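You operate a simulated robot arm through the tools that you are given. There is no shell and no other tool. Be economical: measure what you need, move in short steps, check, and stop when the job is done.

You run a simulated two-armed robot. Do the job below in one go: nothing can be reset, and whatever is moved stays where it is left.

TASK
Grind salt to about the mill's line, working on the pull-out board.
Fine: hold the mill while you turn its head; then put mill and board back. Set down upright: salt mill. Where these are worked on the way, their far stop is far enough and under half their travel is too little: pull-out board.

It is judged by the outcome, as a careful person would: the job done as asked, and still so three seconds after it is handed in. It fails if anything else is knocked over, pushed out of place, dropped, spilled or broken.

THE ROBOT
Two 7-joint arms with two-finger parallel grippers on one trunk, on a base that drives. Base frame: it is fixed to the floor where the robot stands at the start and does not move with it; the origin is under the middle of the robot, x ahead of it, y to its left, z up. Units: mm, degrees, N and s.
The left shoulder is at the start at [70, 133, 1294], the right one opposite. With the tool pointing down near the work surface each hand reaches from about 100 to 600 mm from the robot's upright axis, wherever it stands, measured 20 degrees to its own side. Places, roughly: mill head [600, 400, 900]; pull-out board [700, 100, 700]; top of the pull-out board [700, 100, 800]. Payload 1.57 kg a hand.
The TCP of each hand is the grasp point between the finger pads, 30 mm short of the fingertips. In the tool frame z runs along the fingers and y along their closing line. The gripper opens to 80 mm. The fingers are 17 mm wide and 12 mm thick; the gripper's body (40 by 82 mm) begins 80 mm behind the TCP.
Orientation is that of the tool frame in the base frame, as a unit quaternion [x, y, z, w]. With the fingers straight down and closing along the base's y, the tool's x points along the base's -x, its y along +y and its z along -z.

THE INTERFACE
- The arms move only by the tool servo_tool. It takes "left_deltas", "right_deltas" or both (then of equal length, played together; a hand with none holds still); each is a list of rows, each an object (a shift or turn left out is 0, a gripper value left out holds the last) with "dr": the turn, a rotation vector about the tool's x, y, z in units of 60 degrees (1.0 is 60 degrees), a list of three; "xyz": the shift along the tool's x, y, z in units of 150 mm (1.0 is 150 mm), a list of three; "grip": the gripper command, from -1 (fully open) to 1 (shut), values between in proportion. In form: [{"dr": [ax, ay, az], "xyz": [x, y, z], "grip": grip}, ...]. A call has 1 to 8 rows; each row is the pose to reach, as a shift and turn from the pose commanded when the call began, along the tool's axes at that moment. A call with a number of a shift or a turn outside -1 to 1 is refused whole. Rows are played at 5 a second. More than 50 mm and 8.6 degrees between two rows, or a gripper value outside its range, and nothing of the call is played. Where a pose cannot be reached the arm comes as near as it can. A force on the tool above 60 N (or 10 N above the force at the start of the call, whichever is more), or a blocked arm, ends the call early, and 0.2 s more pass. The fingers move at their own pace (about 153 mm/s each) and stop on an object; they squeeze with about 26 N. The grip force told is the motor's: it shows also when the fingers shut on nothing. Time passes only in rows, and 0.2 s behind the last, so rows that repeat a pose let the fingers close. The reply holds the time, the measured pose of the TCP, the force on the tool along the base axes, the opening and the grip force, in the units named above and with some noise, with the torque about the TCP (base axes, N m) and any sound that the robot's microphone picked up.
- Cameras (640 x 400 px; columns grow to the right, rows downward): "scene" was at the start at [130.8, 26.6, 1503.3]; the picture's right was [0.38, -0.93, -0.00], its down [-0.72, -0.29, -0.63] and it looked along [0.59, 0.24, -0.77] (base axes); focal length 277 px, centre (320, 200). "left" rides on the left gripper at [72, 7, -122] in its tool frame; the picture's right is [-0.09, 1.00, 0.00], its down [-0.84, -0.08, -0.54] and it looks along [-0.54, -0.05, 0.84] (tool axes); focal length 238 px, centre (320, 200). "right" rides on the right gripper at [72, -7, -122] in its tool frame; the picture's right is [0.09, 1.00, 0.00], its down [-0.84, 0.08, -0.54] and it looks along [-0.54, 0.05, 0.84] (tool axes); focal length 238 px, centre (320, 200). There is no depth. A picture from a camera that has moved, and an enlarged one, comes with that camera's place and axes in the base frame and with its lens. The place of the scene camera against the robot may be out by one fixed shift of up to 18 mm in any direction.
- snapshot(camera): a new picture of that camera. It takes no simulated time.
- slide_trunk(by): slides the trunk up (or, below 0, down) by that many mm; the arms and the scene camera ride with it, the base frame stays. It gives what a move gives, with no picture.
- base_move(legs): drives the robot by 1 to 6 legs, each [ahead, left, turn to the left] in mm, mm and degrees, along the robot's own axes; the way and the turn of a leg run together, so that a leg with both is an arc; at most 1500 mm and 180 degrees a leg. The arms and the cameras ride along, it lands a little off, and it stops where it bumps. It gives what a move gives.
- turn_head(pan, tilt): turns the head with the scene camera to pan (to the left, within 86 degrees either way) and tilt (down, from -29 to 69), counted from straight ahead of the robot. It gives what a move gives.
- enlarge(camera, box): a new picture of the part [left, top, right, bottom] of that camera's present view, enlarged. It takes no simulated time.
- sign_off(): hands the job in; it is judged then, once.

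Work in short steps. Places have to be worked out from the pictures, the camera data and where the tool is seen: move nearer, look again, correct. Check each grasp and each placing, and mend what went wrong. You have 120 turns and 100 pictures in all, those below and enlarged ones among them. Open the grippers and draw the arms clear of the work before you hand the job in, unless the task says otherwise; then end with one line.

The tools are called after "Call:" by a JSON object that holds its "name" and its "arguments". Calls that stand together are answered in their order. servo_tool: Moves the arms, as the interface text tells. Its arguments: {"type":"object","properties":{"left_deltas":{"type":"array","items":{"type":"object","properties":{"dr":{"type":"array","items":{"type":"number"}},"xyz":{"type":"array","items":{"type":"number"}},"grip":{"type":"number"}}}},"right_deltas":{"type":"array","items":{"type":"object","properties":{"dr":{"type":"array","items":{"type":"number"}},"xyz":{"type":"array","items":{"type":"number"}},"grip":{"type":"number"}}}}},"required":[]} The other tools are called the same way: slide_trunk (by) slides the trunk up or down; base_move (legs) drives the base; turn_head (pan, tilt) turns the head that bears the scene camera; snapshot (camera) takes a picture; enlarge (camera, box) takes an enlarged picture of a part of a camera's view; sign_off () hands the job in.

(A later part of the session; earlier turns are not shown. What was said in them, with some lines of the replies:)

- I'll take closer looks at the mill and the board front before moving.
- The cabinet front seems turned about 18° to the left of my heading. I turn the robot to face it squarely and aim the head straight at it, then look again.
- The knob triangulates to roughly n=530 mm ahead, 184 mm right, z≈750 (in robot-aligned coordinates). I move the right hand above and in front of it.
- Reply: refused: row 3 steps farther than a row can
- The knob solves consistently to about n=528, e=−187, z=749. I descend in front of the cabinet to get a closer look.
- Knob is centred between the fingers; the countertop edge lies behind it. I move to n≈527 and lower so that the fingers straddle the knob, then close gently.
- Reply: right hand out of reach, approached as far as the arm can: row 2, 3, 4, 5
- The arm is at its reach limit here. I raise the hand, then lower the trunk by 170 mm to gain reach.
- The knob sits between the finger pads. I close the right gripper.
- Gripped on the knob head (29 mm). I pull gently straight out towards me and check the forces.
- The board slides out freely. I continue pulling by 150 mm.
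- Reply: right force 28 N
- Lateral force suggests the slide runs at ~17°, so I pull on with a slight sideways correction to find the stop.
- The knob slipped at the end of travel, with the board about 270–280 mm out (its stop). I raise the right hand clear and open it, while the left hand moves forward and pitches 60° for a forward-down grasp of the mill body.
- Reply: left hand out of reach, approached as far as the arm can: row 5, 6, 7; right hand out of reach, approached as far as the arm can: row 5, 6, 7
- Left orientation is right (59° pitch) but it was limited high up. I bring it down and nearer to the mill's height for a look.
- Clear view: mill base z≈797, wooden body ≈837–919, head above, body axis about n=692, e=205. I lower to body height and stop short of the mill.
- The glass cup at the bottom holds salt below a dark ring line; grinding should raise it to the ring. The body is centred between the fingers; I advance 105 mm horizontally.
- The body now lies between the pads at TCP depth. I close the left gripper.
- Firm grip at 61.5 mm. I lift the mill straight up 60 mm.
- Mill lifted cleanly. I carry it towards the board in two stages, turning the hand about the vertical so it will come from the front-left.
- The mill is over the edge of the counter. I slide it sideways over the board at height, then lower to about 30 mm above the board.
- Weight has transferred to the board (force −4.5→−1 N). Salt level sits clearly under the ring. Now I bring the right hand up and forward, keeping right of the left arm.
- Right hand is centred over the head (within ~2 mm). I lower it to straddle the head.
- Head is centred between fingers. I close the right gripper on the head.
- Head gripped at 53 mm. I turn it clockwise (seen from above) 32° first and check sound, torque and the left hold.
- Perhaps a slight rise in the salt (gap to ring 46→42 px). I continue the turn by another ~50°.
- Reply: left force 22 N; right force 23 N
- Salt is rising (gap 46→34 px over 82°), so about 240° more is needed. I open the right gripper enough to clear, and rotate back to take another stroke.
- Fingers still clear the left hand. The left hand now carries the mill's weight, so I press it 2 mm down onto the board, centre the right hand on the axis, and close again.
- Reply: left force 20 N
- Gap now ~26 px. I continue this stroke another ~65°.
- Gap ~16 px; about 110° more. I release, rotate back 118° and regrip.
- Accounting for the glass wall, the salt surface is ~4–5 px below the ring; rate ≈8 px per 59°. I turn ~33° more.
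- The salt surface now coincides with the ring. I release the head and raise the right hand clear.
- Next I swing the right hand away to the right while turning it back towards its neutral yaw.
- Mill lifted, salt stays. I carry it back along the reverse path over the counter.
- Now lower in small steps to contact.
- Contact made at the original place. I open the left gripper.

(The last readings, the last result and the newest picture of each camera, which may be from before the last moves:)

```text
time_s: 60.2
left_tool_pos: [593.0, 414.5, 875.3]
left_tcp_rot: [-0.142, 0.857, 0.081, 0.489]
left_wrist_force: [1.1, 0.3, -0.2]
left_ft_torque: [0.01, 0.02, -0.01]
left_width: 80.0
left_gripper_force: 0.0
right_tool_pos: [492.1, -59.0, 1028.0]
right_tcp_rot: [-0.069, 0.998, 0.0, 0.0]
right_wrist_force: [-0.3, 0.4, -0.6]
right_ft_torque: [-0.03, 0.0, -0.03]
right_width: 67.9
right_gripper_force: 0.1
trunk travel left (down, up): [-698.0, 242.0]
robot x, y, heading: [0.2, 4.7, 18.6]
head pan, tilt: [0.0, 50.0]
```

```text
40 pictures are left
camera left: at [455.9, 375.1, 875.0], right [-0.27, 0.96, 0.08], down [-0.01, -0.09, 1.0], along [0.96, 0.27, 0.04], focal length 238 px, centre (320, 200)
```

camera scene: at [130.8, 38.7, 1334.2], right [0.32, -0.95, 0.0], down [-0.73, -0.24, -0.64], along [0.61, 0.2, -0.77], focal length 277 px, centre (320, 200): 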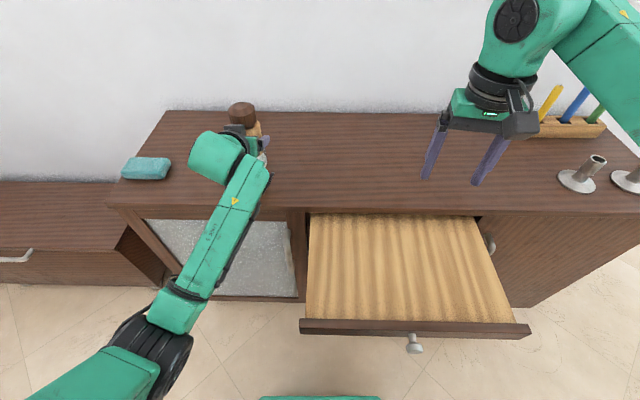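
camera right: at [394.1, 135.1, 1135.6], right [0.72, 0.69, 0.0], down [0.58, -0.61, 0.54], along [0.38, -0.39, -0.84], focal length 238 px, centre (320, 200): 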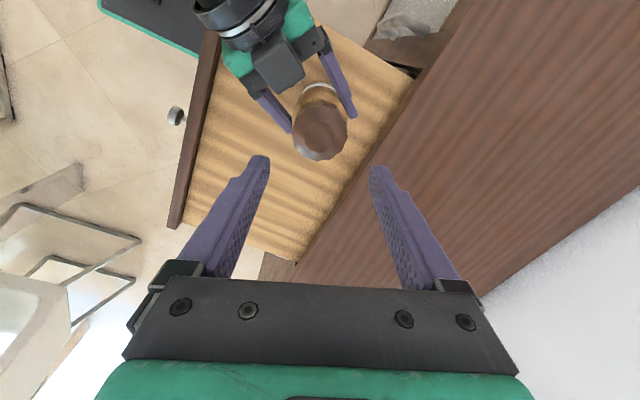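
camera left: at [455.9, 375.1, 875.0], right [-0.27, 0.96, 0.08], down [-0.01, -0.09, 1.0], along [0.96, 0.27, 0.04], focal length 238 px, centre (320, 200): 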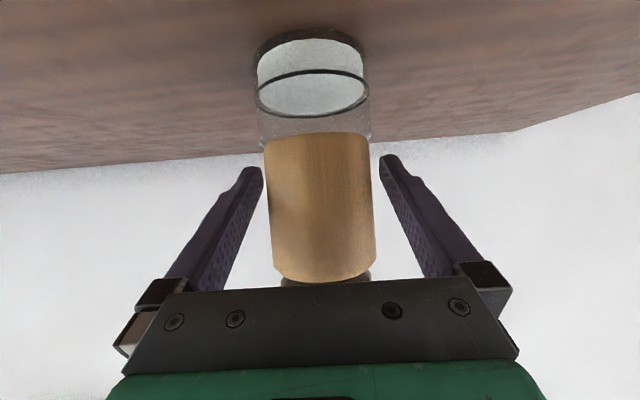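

Mill stands free. I retract straight back horizontally and check.

Call:
{"name": "servo_tool", "arguments": {"left_deltas": [{"xyz": [0.1, -0.006, -0.17]}, {"xyz": [0.2, -0.008, -0.34]}, {"xyz": [0.3, -0.008, -0.51]}, {"xyz": [0.41, -0.008, -0.686]}, {"xyz": [0.41, -0.008, -0.686]}]}}

Call:
{"name": "snapshot", "arguments": {"camera": "left"}}

Call:
{"name": "enlarge", "arguments": {"camera": "left", "box": [280, 90, 370, 165]}}

```text
time_s: 61.4
left_tool_pos: [479.5, 376.7, 872.7]
left_tcp_rot: [-0.141, 0.857, 0.081, 0.489]
left_wrist_force: [0.3, 0.2, -0.2]
left_ft_torque: [0.02, -0.03, 0.03]
left_width: 80.2
left_gripper_force: 0.1
right_tool_pos: [493.2, -59.2, 1027.2]
right_tcp_rot: [-0.069, 0.998, -0.001, -0.001]
right_wrist_force: [0.7, -0.7, -0.5]
right_ft_torque: [0.01, -0.01, -0.01]
right_width: 68.0
right_gripper_force: 0.0
trunk travel left (down, up): [-698.0, 242.0]
robot x, y, heading: [-0.1, -0.4, 18.7]
head pan, tilt: [0.0, 50.0]
```

```text
39 pictures are left
camera left: at [343.6, 337.0, 874.2], right [-0.27, 0.96, 0.08], down [-0.01, -0.09, 1.0], along [0.96, 0.27, 0.04], focal length 238 px, centre (320, 200)
```

left: 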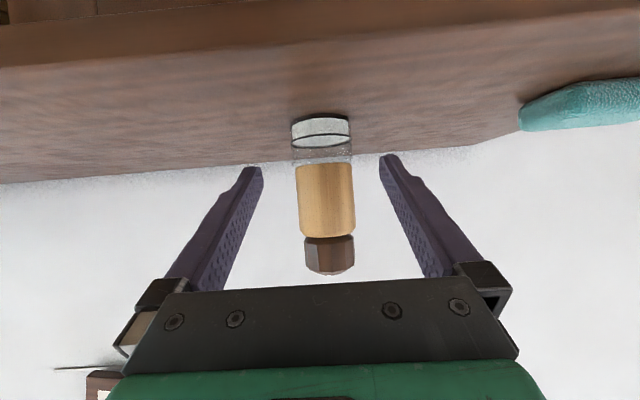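

```text
5.33 times, centred on (325, 128) of left
camera zoom: at [343.6, 337.0, 874.2], right [-0.27, 0.96, 0.08], down [-0.01, -0.09, 1.0], along [0.96, 0.27, 0.04], focal length 1271 px, centre (293, 587)
```

zoom: 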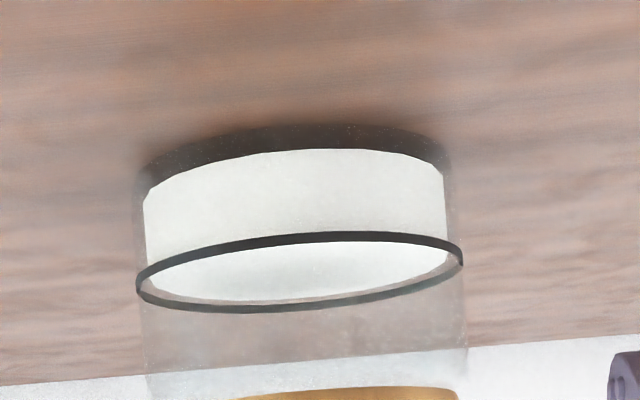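

Salt level sits at the ring and the mill stands upright in place. Now I withdraw the left hand and bring the right hand back towards the board's knob.

Call:
{"name": "servo_tool", "arguments": {"left_deltas": [{"xyz": [0.13, 0.1, -0.21]}, {"xyz": [0.26, 0.2, -0.43]}, {"xyz": [0.38, 0.3, -0.64]}, {"xyz": [0.51, 0.4, -0.85]}], "right_deltas": [{"xyz": [0.17, 0, 0.12], "dr": [0, 0, -0.05], "grip": -1}, {"xyz": [0.34, 0, 0.24], "dr": [0, 0, -0.1], "grip": -1}, {"xyz": [0.51, 0, 0.36], "dr": [0, 0, -0.16], "grip": -1}, {"xyz": [0.68, 0, 0.5], "dr": [0, 0, -0.16], "grip": -1}]}}

Call:
{"name": "snapshot", "arguments": {"camera": "right"}}

```text
time_s: 62.4
left_tool_pos: [319.1, 382.6, 874.0]
left_tcp_rot: [-0.139, 0.857, 0.079, 0.49]
left_wrist_force: [-0.5, -0.1, 0.3]
left_ft_torque: [-0.02, -0.01, 0.02]
left_width: 79.8
left_gripper_force: 0.1
right_tool_pos: [387.6, -73.7, 953.2]
right_tcp_rot: [-0.154, 0.988, 0.001, 0.001]
right_wrist_force: [-0.9, -0.3, -0.5]
right_ft_torque: [-0.01, -0.02, -0.01]
right_width: 80.0
right_gripper_force: 0.0
trunk travel left (down, up): [-698.0, 242.0]
robot x, y, heading: [-1.1, 0.5, 18.5]
head pan, tilt: [0.0, 50.0]
```

```text
37 pictures are left
camera right: at [320.7, -101.7, 1074.8], right [-0.39, 0.92, 0.0], down [0.77, 0.33, 0.54], along [0.5, 0.21, -0.84], focal length 238 px, centre (320, 200)
```

right: 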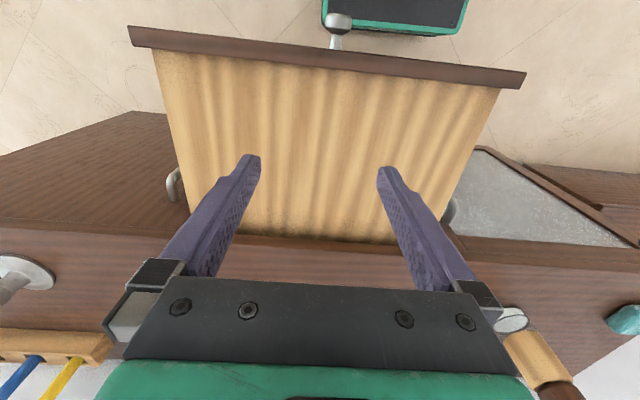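

Call:
{"name": "servo_tool", "arguments": {"right_deltas": [{"xyz": [0.22, 0.023, 0.185]}, {"xyz": [0.44, 0.046, 0.37]}, {"xyz": [0.653, 0.069, 0.553]}, {"xyz": [0.653, 0.069, 0.553]}]}}

Call:
{"name": "snapshot", "arguments": {"camera": "right"}}

```text
time_s: 63.4
left_tool_pos: [320.1, 382.4, 871.7]
left_tcp_rot: [-0.141, 0.857, 0.081, 0.489]
left_wrist_force: [-0.2, 0.0, -0.5]
left_ft_torque: [0.02, 0.0, -0.01]
left_width: 80.2
left_gripper_force: 0.3
right_tool_pos: [292.8, -92.4, 870.0]
right_tcp_rot: [-0.153, 0.988, 0.0, 0.0]
right_wrist_force: [-0.4, -0.2, 0.0]
right_ft_torque: [0.03, 0.0, -0.01]
right_width: 80.0
right_gripper_force: 0.0
trunk travel left (down, up): [-698.0, 242.0]
robot x, y, heading: [-0.8, 0.2, 18.8]
head pan, tilt: [0.0, 50.0]
```

```text
36 pictures are left
camera right: at [226.1, -121.1, 991.9], right [-0.39, 0.92, 0.0], down [0.77, 0.33, 0.54], along [0.5, 0.21, -0.84], focal length 238 px, centre (320, 200)
```

right: 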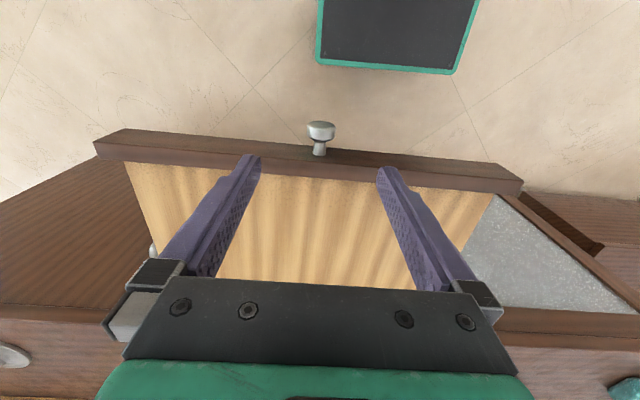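

The hand is right above the knob (n'≈251). I descend to straddle it.

Call:
{"name": "servo_tool", "arguments": {"right_deltas": [{"xyz": [0.01, 0.0, 0.25]}, {"xyz": [0.01, 0.0, 0.5]}, {"xyz": [0.01, 0.0, 0.7]}, {"xyz": [0.01, 0.0, 0.827]}, {"xyz": [0.01, 0.0, 0.827]}]}}

Call:
{"name": "snapshot", "arguments": {"camera": "right"}}

```text
time_s: 64.6
left_tool_pos: [321.0, 382.9, 872.5]
left_tcp_rot: [-0.141, 0.857, 0.08, 0.489]
left_wrist_force: [0.1, -0.4, -0.1]
left_ft_torque: [0.02, -0.03, 0.04]
left_width: 79.8
left_gripper_force: 0.0
right_tool_pos: [292.6, -91.2, 744.0]
right_tcp_rot: [-0.153, 0.988, -0.001, 0.0]
right_wrist_force: [-0.4, 0.0, -1.1]
right_ft_torque: [0.01, 0.0, -0.01]
right_width: 79.8
right_gripper_force: 0.0
trunk travel left (down, up): [-698.0, 242.0]
robot x, y, heading: [-1.2, -0.2, 18.5]
head pan, tilt: [0.0, 50.0]
```

```text
35 pictures are left
camera right: at [226.6, -121.0, 866.1], right [-0.39, 0.92, 0.0], down [0.77, 0.33, 0.54], along [0.5, 0.21, -0.84], focal length 238 px, centre (320, 200)
```

right: 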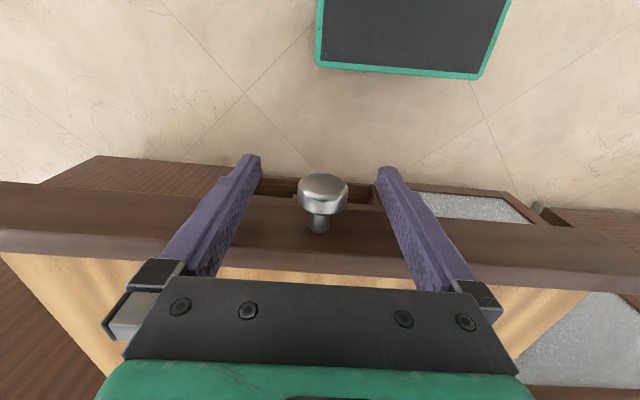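

Knob is centred; close on it and push the board back 140 mm first.

Call:
{"name": "servo_tool", "arguments": {"right_deltas": [{"grip": 1}, {"grip": 1}, {"grip": 1}, {"xyz": [-0.2, -0.001, 0], "grip": 1}, {"xyz": [-0.4, -0.003, 0], "grip": 1}, {"xyz": [-0.6, -0.004, 0], "grip": 1}, {"xyz": [-0.8, -0.005, 0], "grip": 1}, {"xyz": [-0.95, -0.006, 0], "grip": 1}]}}

Call:
{"name": "snapshot", "arguments": {"camera": "right"}}

```text
time_s: 66.4
left_tool_pos: [320.4, 386.4, 870.1]
left_tcp_rot: [-0.141, 0.858, 0.078, 0.488]
left_wrist_force: [0.2, -0.4, 0.0]
left_ft_torque: [0.03, 0.0, 0.02]
left_width: 80.1
left_gripper_force: 0.3
right_tool_pos: [430.3, -49.7, 745.5]
right_tcp_rot: [-0.153, 0.988, -0.001, -0.002]
right_wrist_force: [-5.2, 21.3, -15.9]
right_ft_torque: [-0.08, 0.37, 0.26]
right_width: 29.4
right_gripper_force: 39.2
trunk travel left (down, up): [-698.0, 242.0]
robot x, y, heading: [-0.1, -2.0, 18.6]
head pan, tilt: [0.0, 50.0]
```

```text
34 pictures are left
camera right: at [362.8, -77.1, 866.9], right [-0.39, 0.92, 0.0], down [0.77, 0.33, 0.54], along [0.5, 0.21, -0.84], focal length 238 px, centre (320, 200)
```

right: 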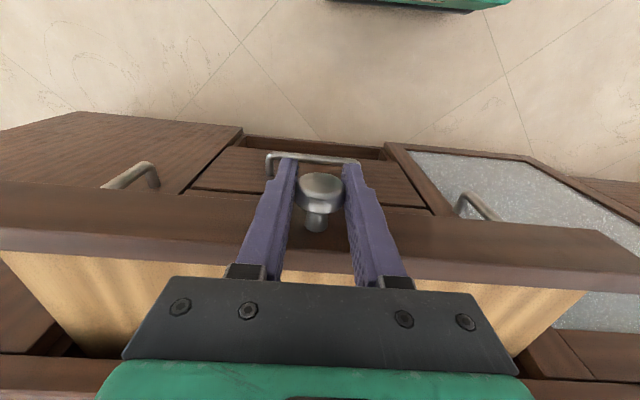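

The board slides in; a sideways load suggests ~4 mm offset, so I relieve that and push the rest.

Call:
{"name": "servo_tool", "arguments": {"right_deltas": [{"xyz": [0, 0.03, 0]}, {"xyz": [-0.2, 0.03, 0]}, {"xyz": [-0.4, 0.03, 0]}, {"xyz": [-0.6, 0.03, 0]}, {"xyz": [-0.75, 0.03, 0]}, {"xyz": [-0.83, 0.03, 0]}]}}

Call:
{"name": "snapshot", "arguments": {"camera": "right"}}

```text
time_s: 67.8
left_tool_pos: [321.5, 381.2, 872.9]
left_tcp_rot: [-0.139, 0.857, 0.079, 0.489]
left_wrist_force: [0.2, 0.4, 0.0]
left_ft_torque: [-0.01, -0.02, -0.01]
left_width: 80.1
left_gripper_force: 0.1
right_tool_pos: [546.6, -12.6, 745.2]
right_tcp_rot: [-0.152, 0.988, -0.001, 0.0]
right_wrist_force: [-0.7, -6.2, 1.1]
right_ft_torque: [-0.35, 0.1, -0.12]
right_width: 29.5
right_gripper_force: 39.3
trunk travel left (down, up): [-698.0, 242.0]
robot x, y, heading: [-3.0, 0.1, 18.6]
head pan, tilt: [0.0, 50.0]
```

```text
33 pictures are left
camera right: at [479.9, -40.3, 866.9], right [-0.39, 0.92, 0.0], down [0.77, 0.33, 0.54], along [0.5, 0.21, -0.84], focal length 238 px, centre (320, 200)
```

right: 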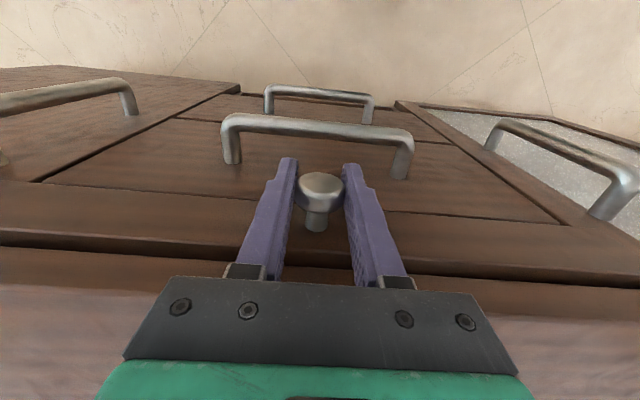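

About 11 mm remains. I push in small steps to the closed stop.

Call:
{"name": "servo_tool", "arguments": {"right_deltas": [{"xyz": [-0.03, 0, 0]}, {"xyz": [-0.055, 0, 0]}, {"xyz": [-0.075, 0, 0]}, {"xyz": [-0.075, 0, 0]}]}}

Call:
{"name": "enlarge", "arguments": {"camera": "right", "box": [160, 130, 480, 300]}}

```text
time_s: 68.8
left_tool_pos: [320.3, 381.5, 874.1]
left_tcp_rot: [-0.14, 0.857, 0.081, 0.489]
left_wrist_force: [0.2, 0.2, -0.1]
left_ft_torque: [0.02, 0.0, -0.03]
left_width: 79.7
left_gripper_force: 0.1
right_tool_pos: [558.0, -8.6, 744.7]
right_tcp_rot: [-0.152, 0.988, 0.0, 0.0]
right_wrist_force: [2.6, -13.8, -4.7]
right_ft_torque: [-0.1, -0.38, -0.06]
right_width: 29.6
right_gripper_force: 39.4
trunk travel left (down, up): [-698.0, 242.0]
robot x, y, heading: [-1.5, 1.4, 18.7]
head pan, tilt: [0.0, 50.0]
```

```text
2.00 times, centred on (320, 215) of right
camera zoom: at [490.6, -37.3, 866.9], right [-0.39, 0.92, 0.0], down [0.78, 0.33, 0.54], along [0.5, 0.21, -0.84], focal length 477 px, centre (320, 170)
```

zoom: 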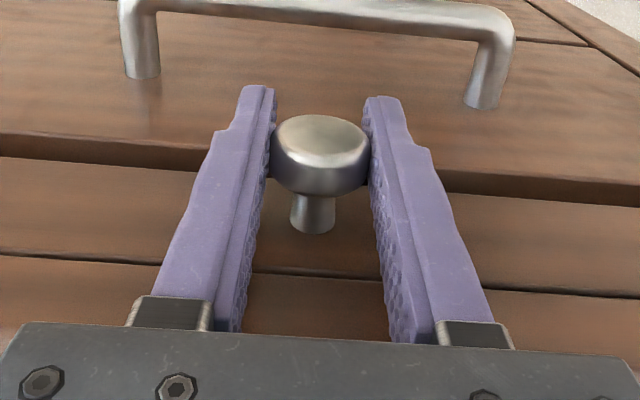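

Call:
{"name": "servo_tool", "arguments": {"right_deltas": [{"xyz": [-0.013, 0.015, 0]}, {"xyz": [-0.027, 0.015, 0]}, {"xyz": [-0.027, 0.015, 0]}]}}

Call:
{"name": "enlarge", "arguments": {"camera": "right", "box": [160, 130, 480, 300]}}

```text
time_s: 69.6
left_tool_pos: [321.9, 378.8, 874.5]
left_tcp_rot: [-0.139, 0.858, 0.081, 0.488]
left_wrist_force: [-0.1, 0.1, 0.1]
left_ft_torque: [0.0, -0.01, -0.04]
left_width: 80.0
left_gripper_force: 0.1
right_tool_pos: [559.9, -7.8, 744.2]
right_tcp_rot: [-0.151, 0.988, 0.0, -0.001]
right_wrist_force: [2.9, -25.8, -1.3]
right_ft_torque: [-0.24, 0.36, -0.27]
right_width: 29.5
right_gripper_force: 39.1
trunk travel left (down, up): [-698.0, 242.0]
robot x, y, heading: [4.6, -2.0, 18.4]
head pan, tilt: [0.0, 50.0]
```

```text
2.00 times, centred on (320, 215) of right
camera zoom: at [493.5, -36.2, 867.0], right [-0.39, 0.92, 0.0], down [0.78, 0.32, 0.54], along [0.5, 0.21, -0.84], focal length 477 px, centre (320, 170)
```

zoom: 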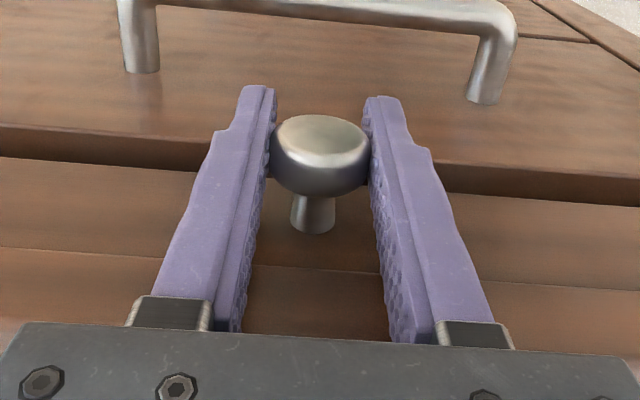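

Flush now, but I corrected sideways the wrong way; I relieve that (−5 mm) and press 2 mm more to confirm the stop.

Call:
{"name": "servo_tool", "arguments": {"right_deltas": [{"xyz": [0, -0.033, 0]}, {"xyz": [-0.014, -0.033, 0]}, {"xyz": [-0.014, -0.033, 0]}]}}

Call:
{"name": "enlarge", "arguments": {"camera": "right", "box": [160, 130, 480, 300]}}

```text
time_s: 70.4
left_tool_pos: [320.3, 379.9, 874.6]
left_tcp_rot: [-0.14, 0.857, 0.081, 0.489]
left_wrist_force: [0.0, -0.6, -0.2]
left_ft_torque: [0.01, 0.02, 0.0]
left_width: 80.1
left_gripper_force: 0.1
right_tool_pos: [560.7, -8.3, 746.7]
right_tcp_rot: [-0.154, 0.988, 0.001, -0.001]
right_wrist_force: [-15.4, -14.4, -13.7]
right_ft_torque: [0.27, -0.52, 0.0]
right_width: 29.3
right_gripper_force: 39.4
trunk travel left (down, up): [-698.0, 242.0]
robot x, y, heading: [3.9, 0.3, 18.5]
head pan, tilt: [0.0, 50.0]
```

```text
2.00 times, centred on (320, 215) of right
camera zoom: at [493.9, -36.8, 867.2], right [-0.39, 0.92, 0.0], down [0.78, 0.33, 0.54], along [0.5, 0.21, -0.84], focal length 477 px, centre (320, 170)
```

zoom: 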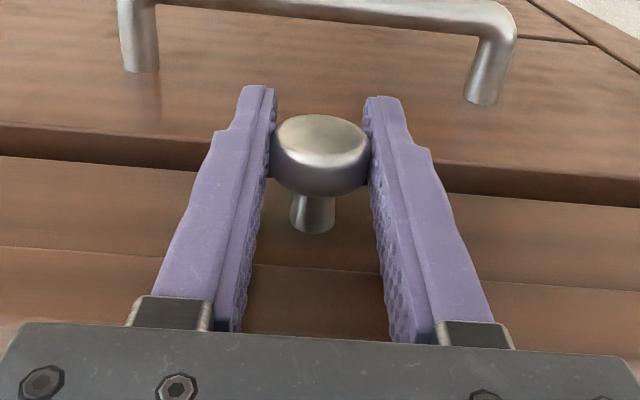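

The board is at its closed stop (push-back of 15–20 N). I open the gripper and back straight out.

Call:
{"name": "servo_tool", "arguments": {"right_deltas": [{"grip": -1}, {"grip": -1}, {"grip": -1}, {"xyz": [0.2, 0.01, 0], "grip": -1}, {"xyz": [0.4, 0.01, 0], "grip": -1}, {"xyz": [0.6, 0.01, -0.15], "grip": -1}, {"xyz": [0.8, 0.01, -0.3], "grip": -1}]}}

Call:
{"name": "snapshot", "arguments": {"camera": "right"}}

Call:
{"name": "snapshot", "arguments": {"camera": "scene"}}

```text
time_s: 72.0
left_tool_pos: [320.3, 383.4, 872.4]
left_tcp_rot: [-0.14, 0.857, 0.08, 0.489]
left_wrist_force: [0.6, -0.2, 1.0]
left_ft_torque: [-0.01, 0.05, 0.01]
left_width: 79.9
left_gripper_force: 0.1
right_tool_pos: [449.0, -43.1, 790.3]
right_tcp_rot: [-0.153, 0.988, 0.0, 0.0]
right_wrist_force: [-1.3, 0.2, -0.1]
right_ft_torque: [-0.01, 0.0, -0.01]
right_width: 80.2
right_gripper_force: 0.0
trunk travel left (down, up): [-698.0, 242.0]
robot x, y, heading: [-1.2, -1.8, 18.4]
head pan, tilt: [0.0, 50.0]
```

```text
29 pictures are left
camera right: at [381.3, -71.6, 911.8], right [-0.39, 0.92, 0.0], down [0.77, 0.33, 0.54], along [0.5, 0.21, -0.84], focal length 238 px, centre (320, 200)
```

right: 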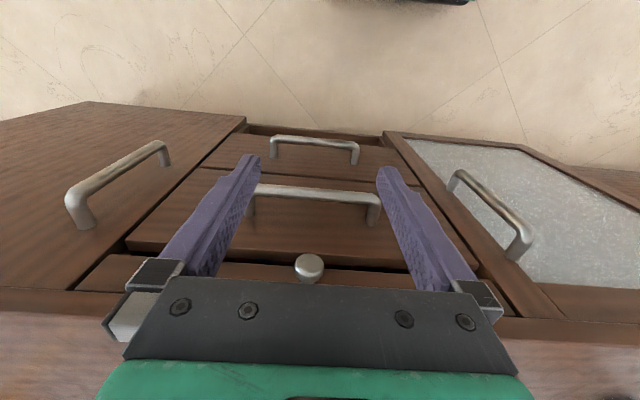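

```text
28 pictures are left
camera scene: at [129.2, 37.6, 1334.4], right [0.32, -0.95, 0.0], down [-0.73, -0.24, -0.64], along [0.61, 0.21, -0.77], focal length 277 px, centre (320, 200)
```

scene: 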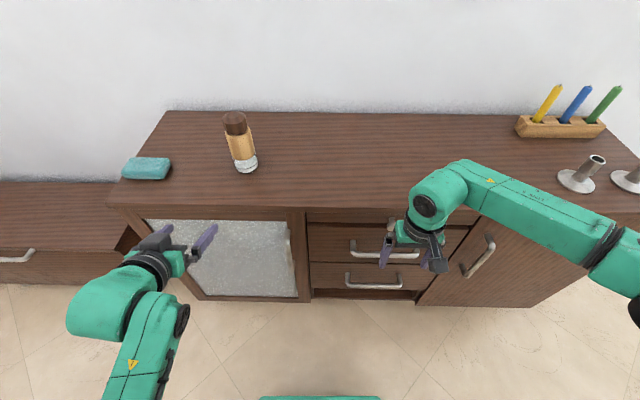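

Mill stands at its original spot and the board is closed. I raise the right hand clear and take a last close look.

Call:
{"name": "servo_tool", "arguments": {"right_deltas": [{"xyz": [0.15, 0, -0.3]}, {"xyz": [0.2, 0, -0.6]}, {"xyz": [0.2, 0, -0.8]}, {"xyz": [0.2, 0, -0.8]}]}}

Call:
{"name": "enlarge", "arguments": {"camera": "scene", "box": [200, 95, 300, 185]}}

Call:
{"name": "enlarge", "arguments": {"camera": "scene", "box": [290, 190, 490, 310]}}

```text
refused: row 1 steps farther than a row can; nothing moved
```

```text
4.44 times, centred on (250, 140) of scene
camera zoom: at [129.2, 37.6, 1334.4], right [0.32, -0.95, 0.0], down [-0.73, -0.24, -0.64], along [0.61, 0.21, -0.77], focal length 1232 px, centre (631, 467)
```

zoom: 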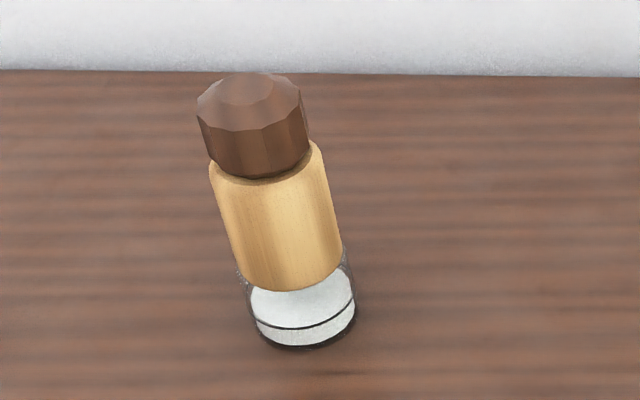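

```text
3.20 times, centred on (390, 250) of scene
camera zoom: at [129.2, 37.6, 1334.4], right [0.32, -0.95, 0.0], down [-0.73, -0.24, -0.64], along [0.61, 0.21, -0.77], focal length 887 px, centre (96, 40)
```

zoom: 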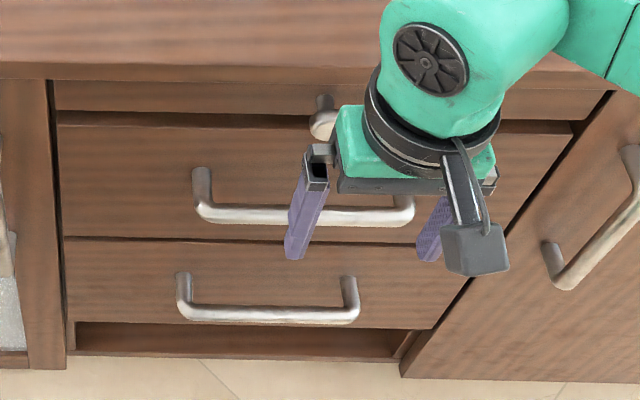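

Everything is in place; I raise the right hand well clear and then hand in.

Call:
{"name": "servo_tool", "arguments": {"right_deltas": [{"xyz": [0.1, 0, -0.2]}, {"xyz": [0.2, 0, -0.4]}, {"xyz": [0.2, 0, -0.6]}, {"xyz": [0.2, 0, -0.6]}]}}

Call:
{"name": "snapshot", "arguments": {"camera": "scene"}}

```text
time_s: 73.0
left_tool_pos: [319.9, 380.9, 873.8]
left_tcp_rot: [-0.141, 0.857, 0.08, 0.489]
left_wrist_force: [-0.2, -0.6, 0.1]
left_ft_torque: [-0.04, -0.02, 0.01]
left_width: 80.1
left_gripper_force: 0.1
right_tool_pos: [418.9, -51.5, 880.3]
right_tcp_rot: [-0.153, 0.988, -0.001, -0.001]
right_wrist_force: [-0.7, 0.4, -0.1]
right_ft_torque: [-0.03, 0.02, -0.02]
right_width: 80.0
right_gripper_force: 0.1
trunk travel left (down, up): [-698.0, 242.0]
robot x, y, heading: [1.8, 0.9, 18.8]
head pan, tilt: [0.0, 50.0]
```

```text
25 pictures are left
camera scene: at [130.3, 38.0, 1334.3], right [0.32, -0.95, 0.0], down [-0.73, -0.24, -0.64], along [0.61, 0.2, -0.77], focal length 277 px, centre (320, 200)
```

scene: 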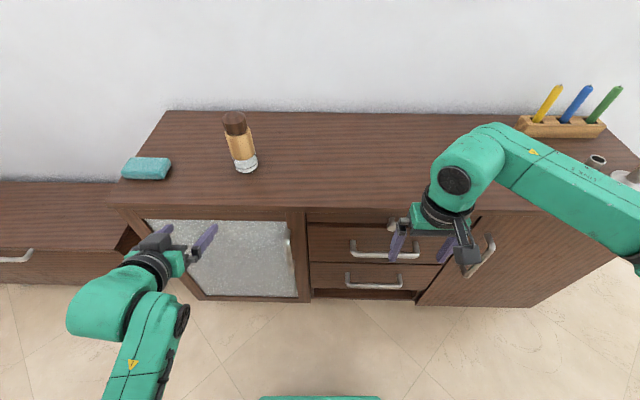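

Both hands are open and clear, the mill is upright in its place with salt at the ring, and the board is closed; I hand in.

Call:
{"name": "sign_off", "arguments": {}}

```text
The job is handed in.
```

The salt is ground to about the mill's line on the pull-out board; the mill is back upright where it stood, the board is pushed in to its stop, and both hands are open and clear.
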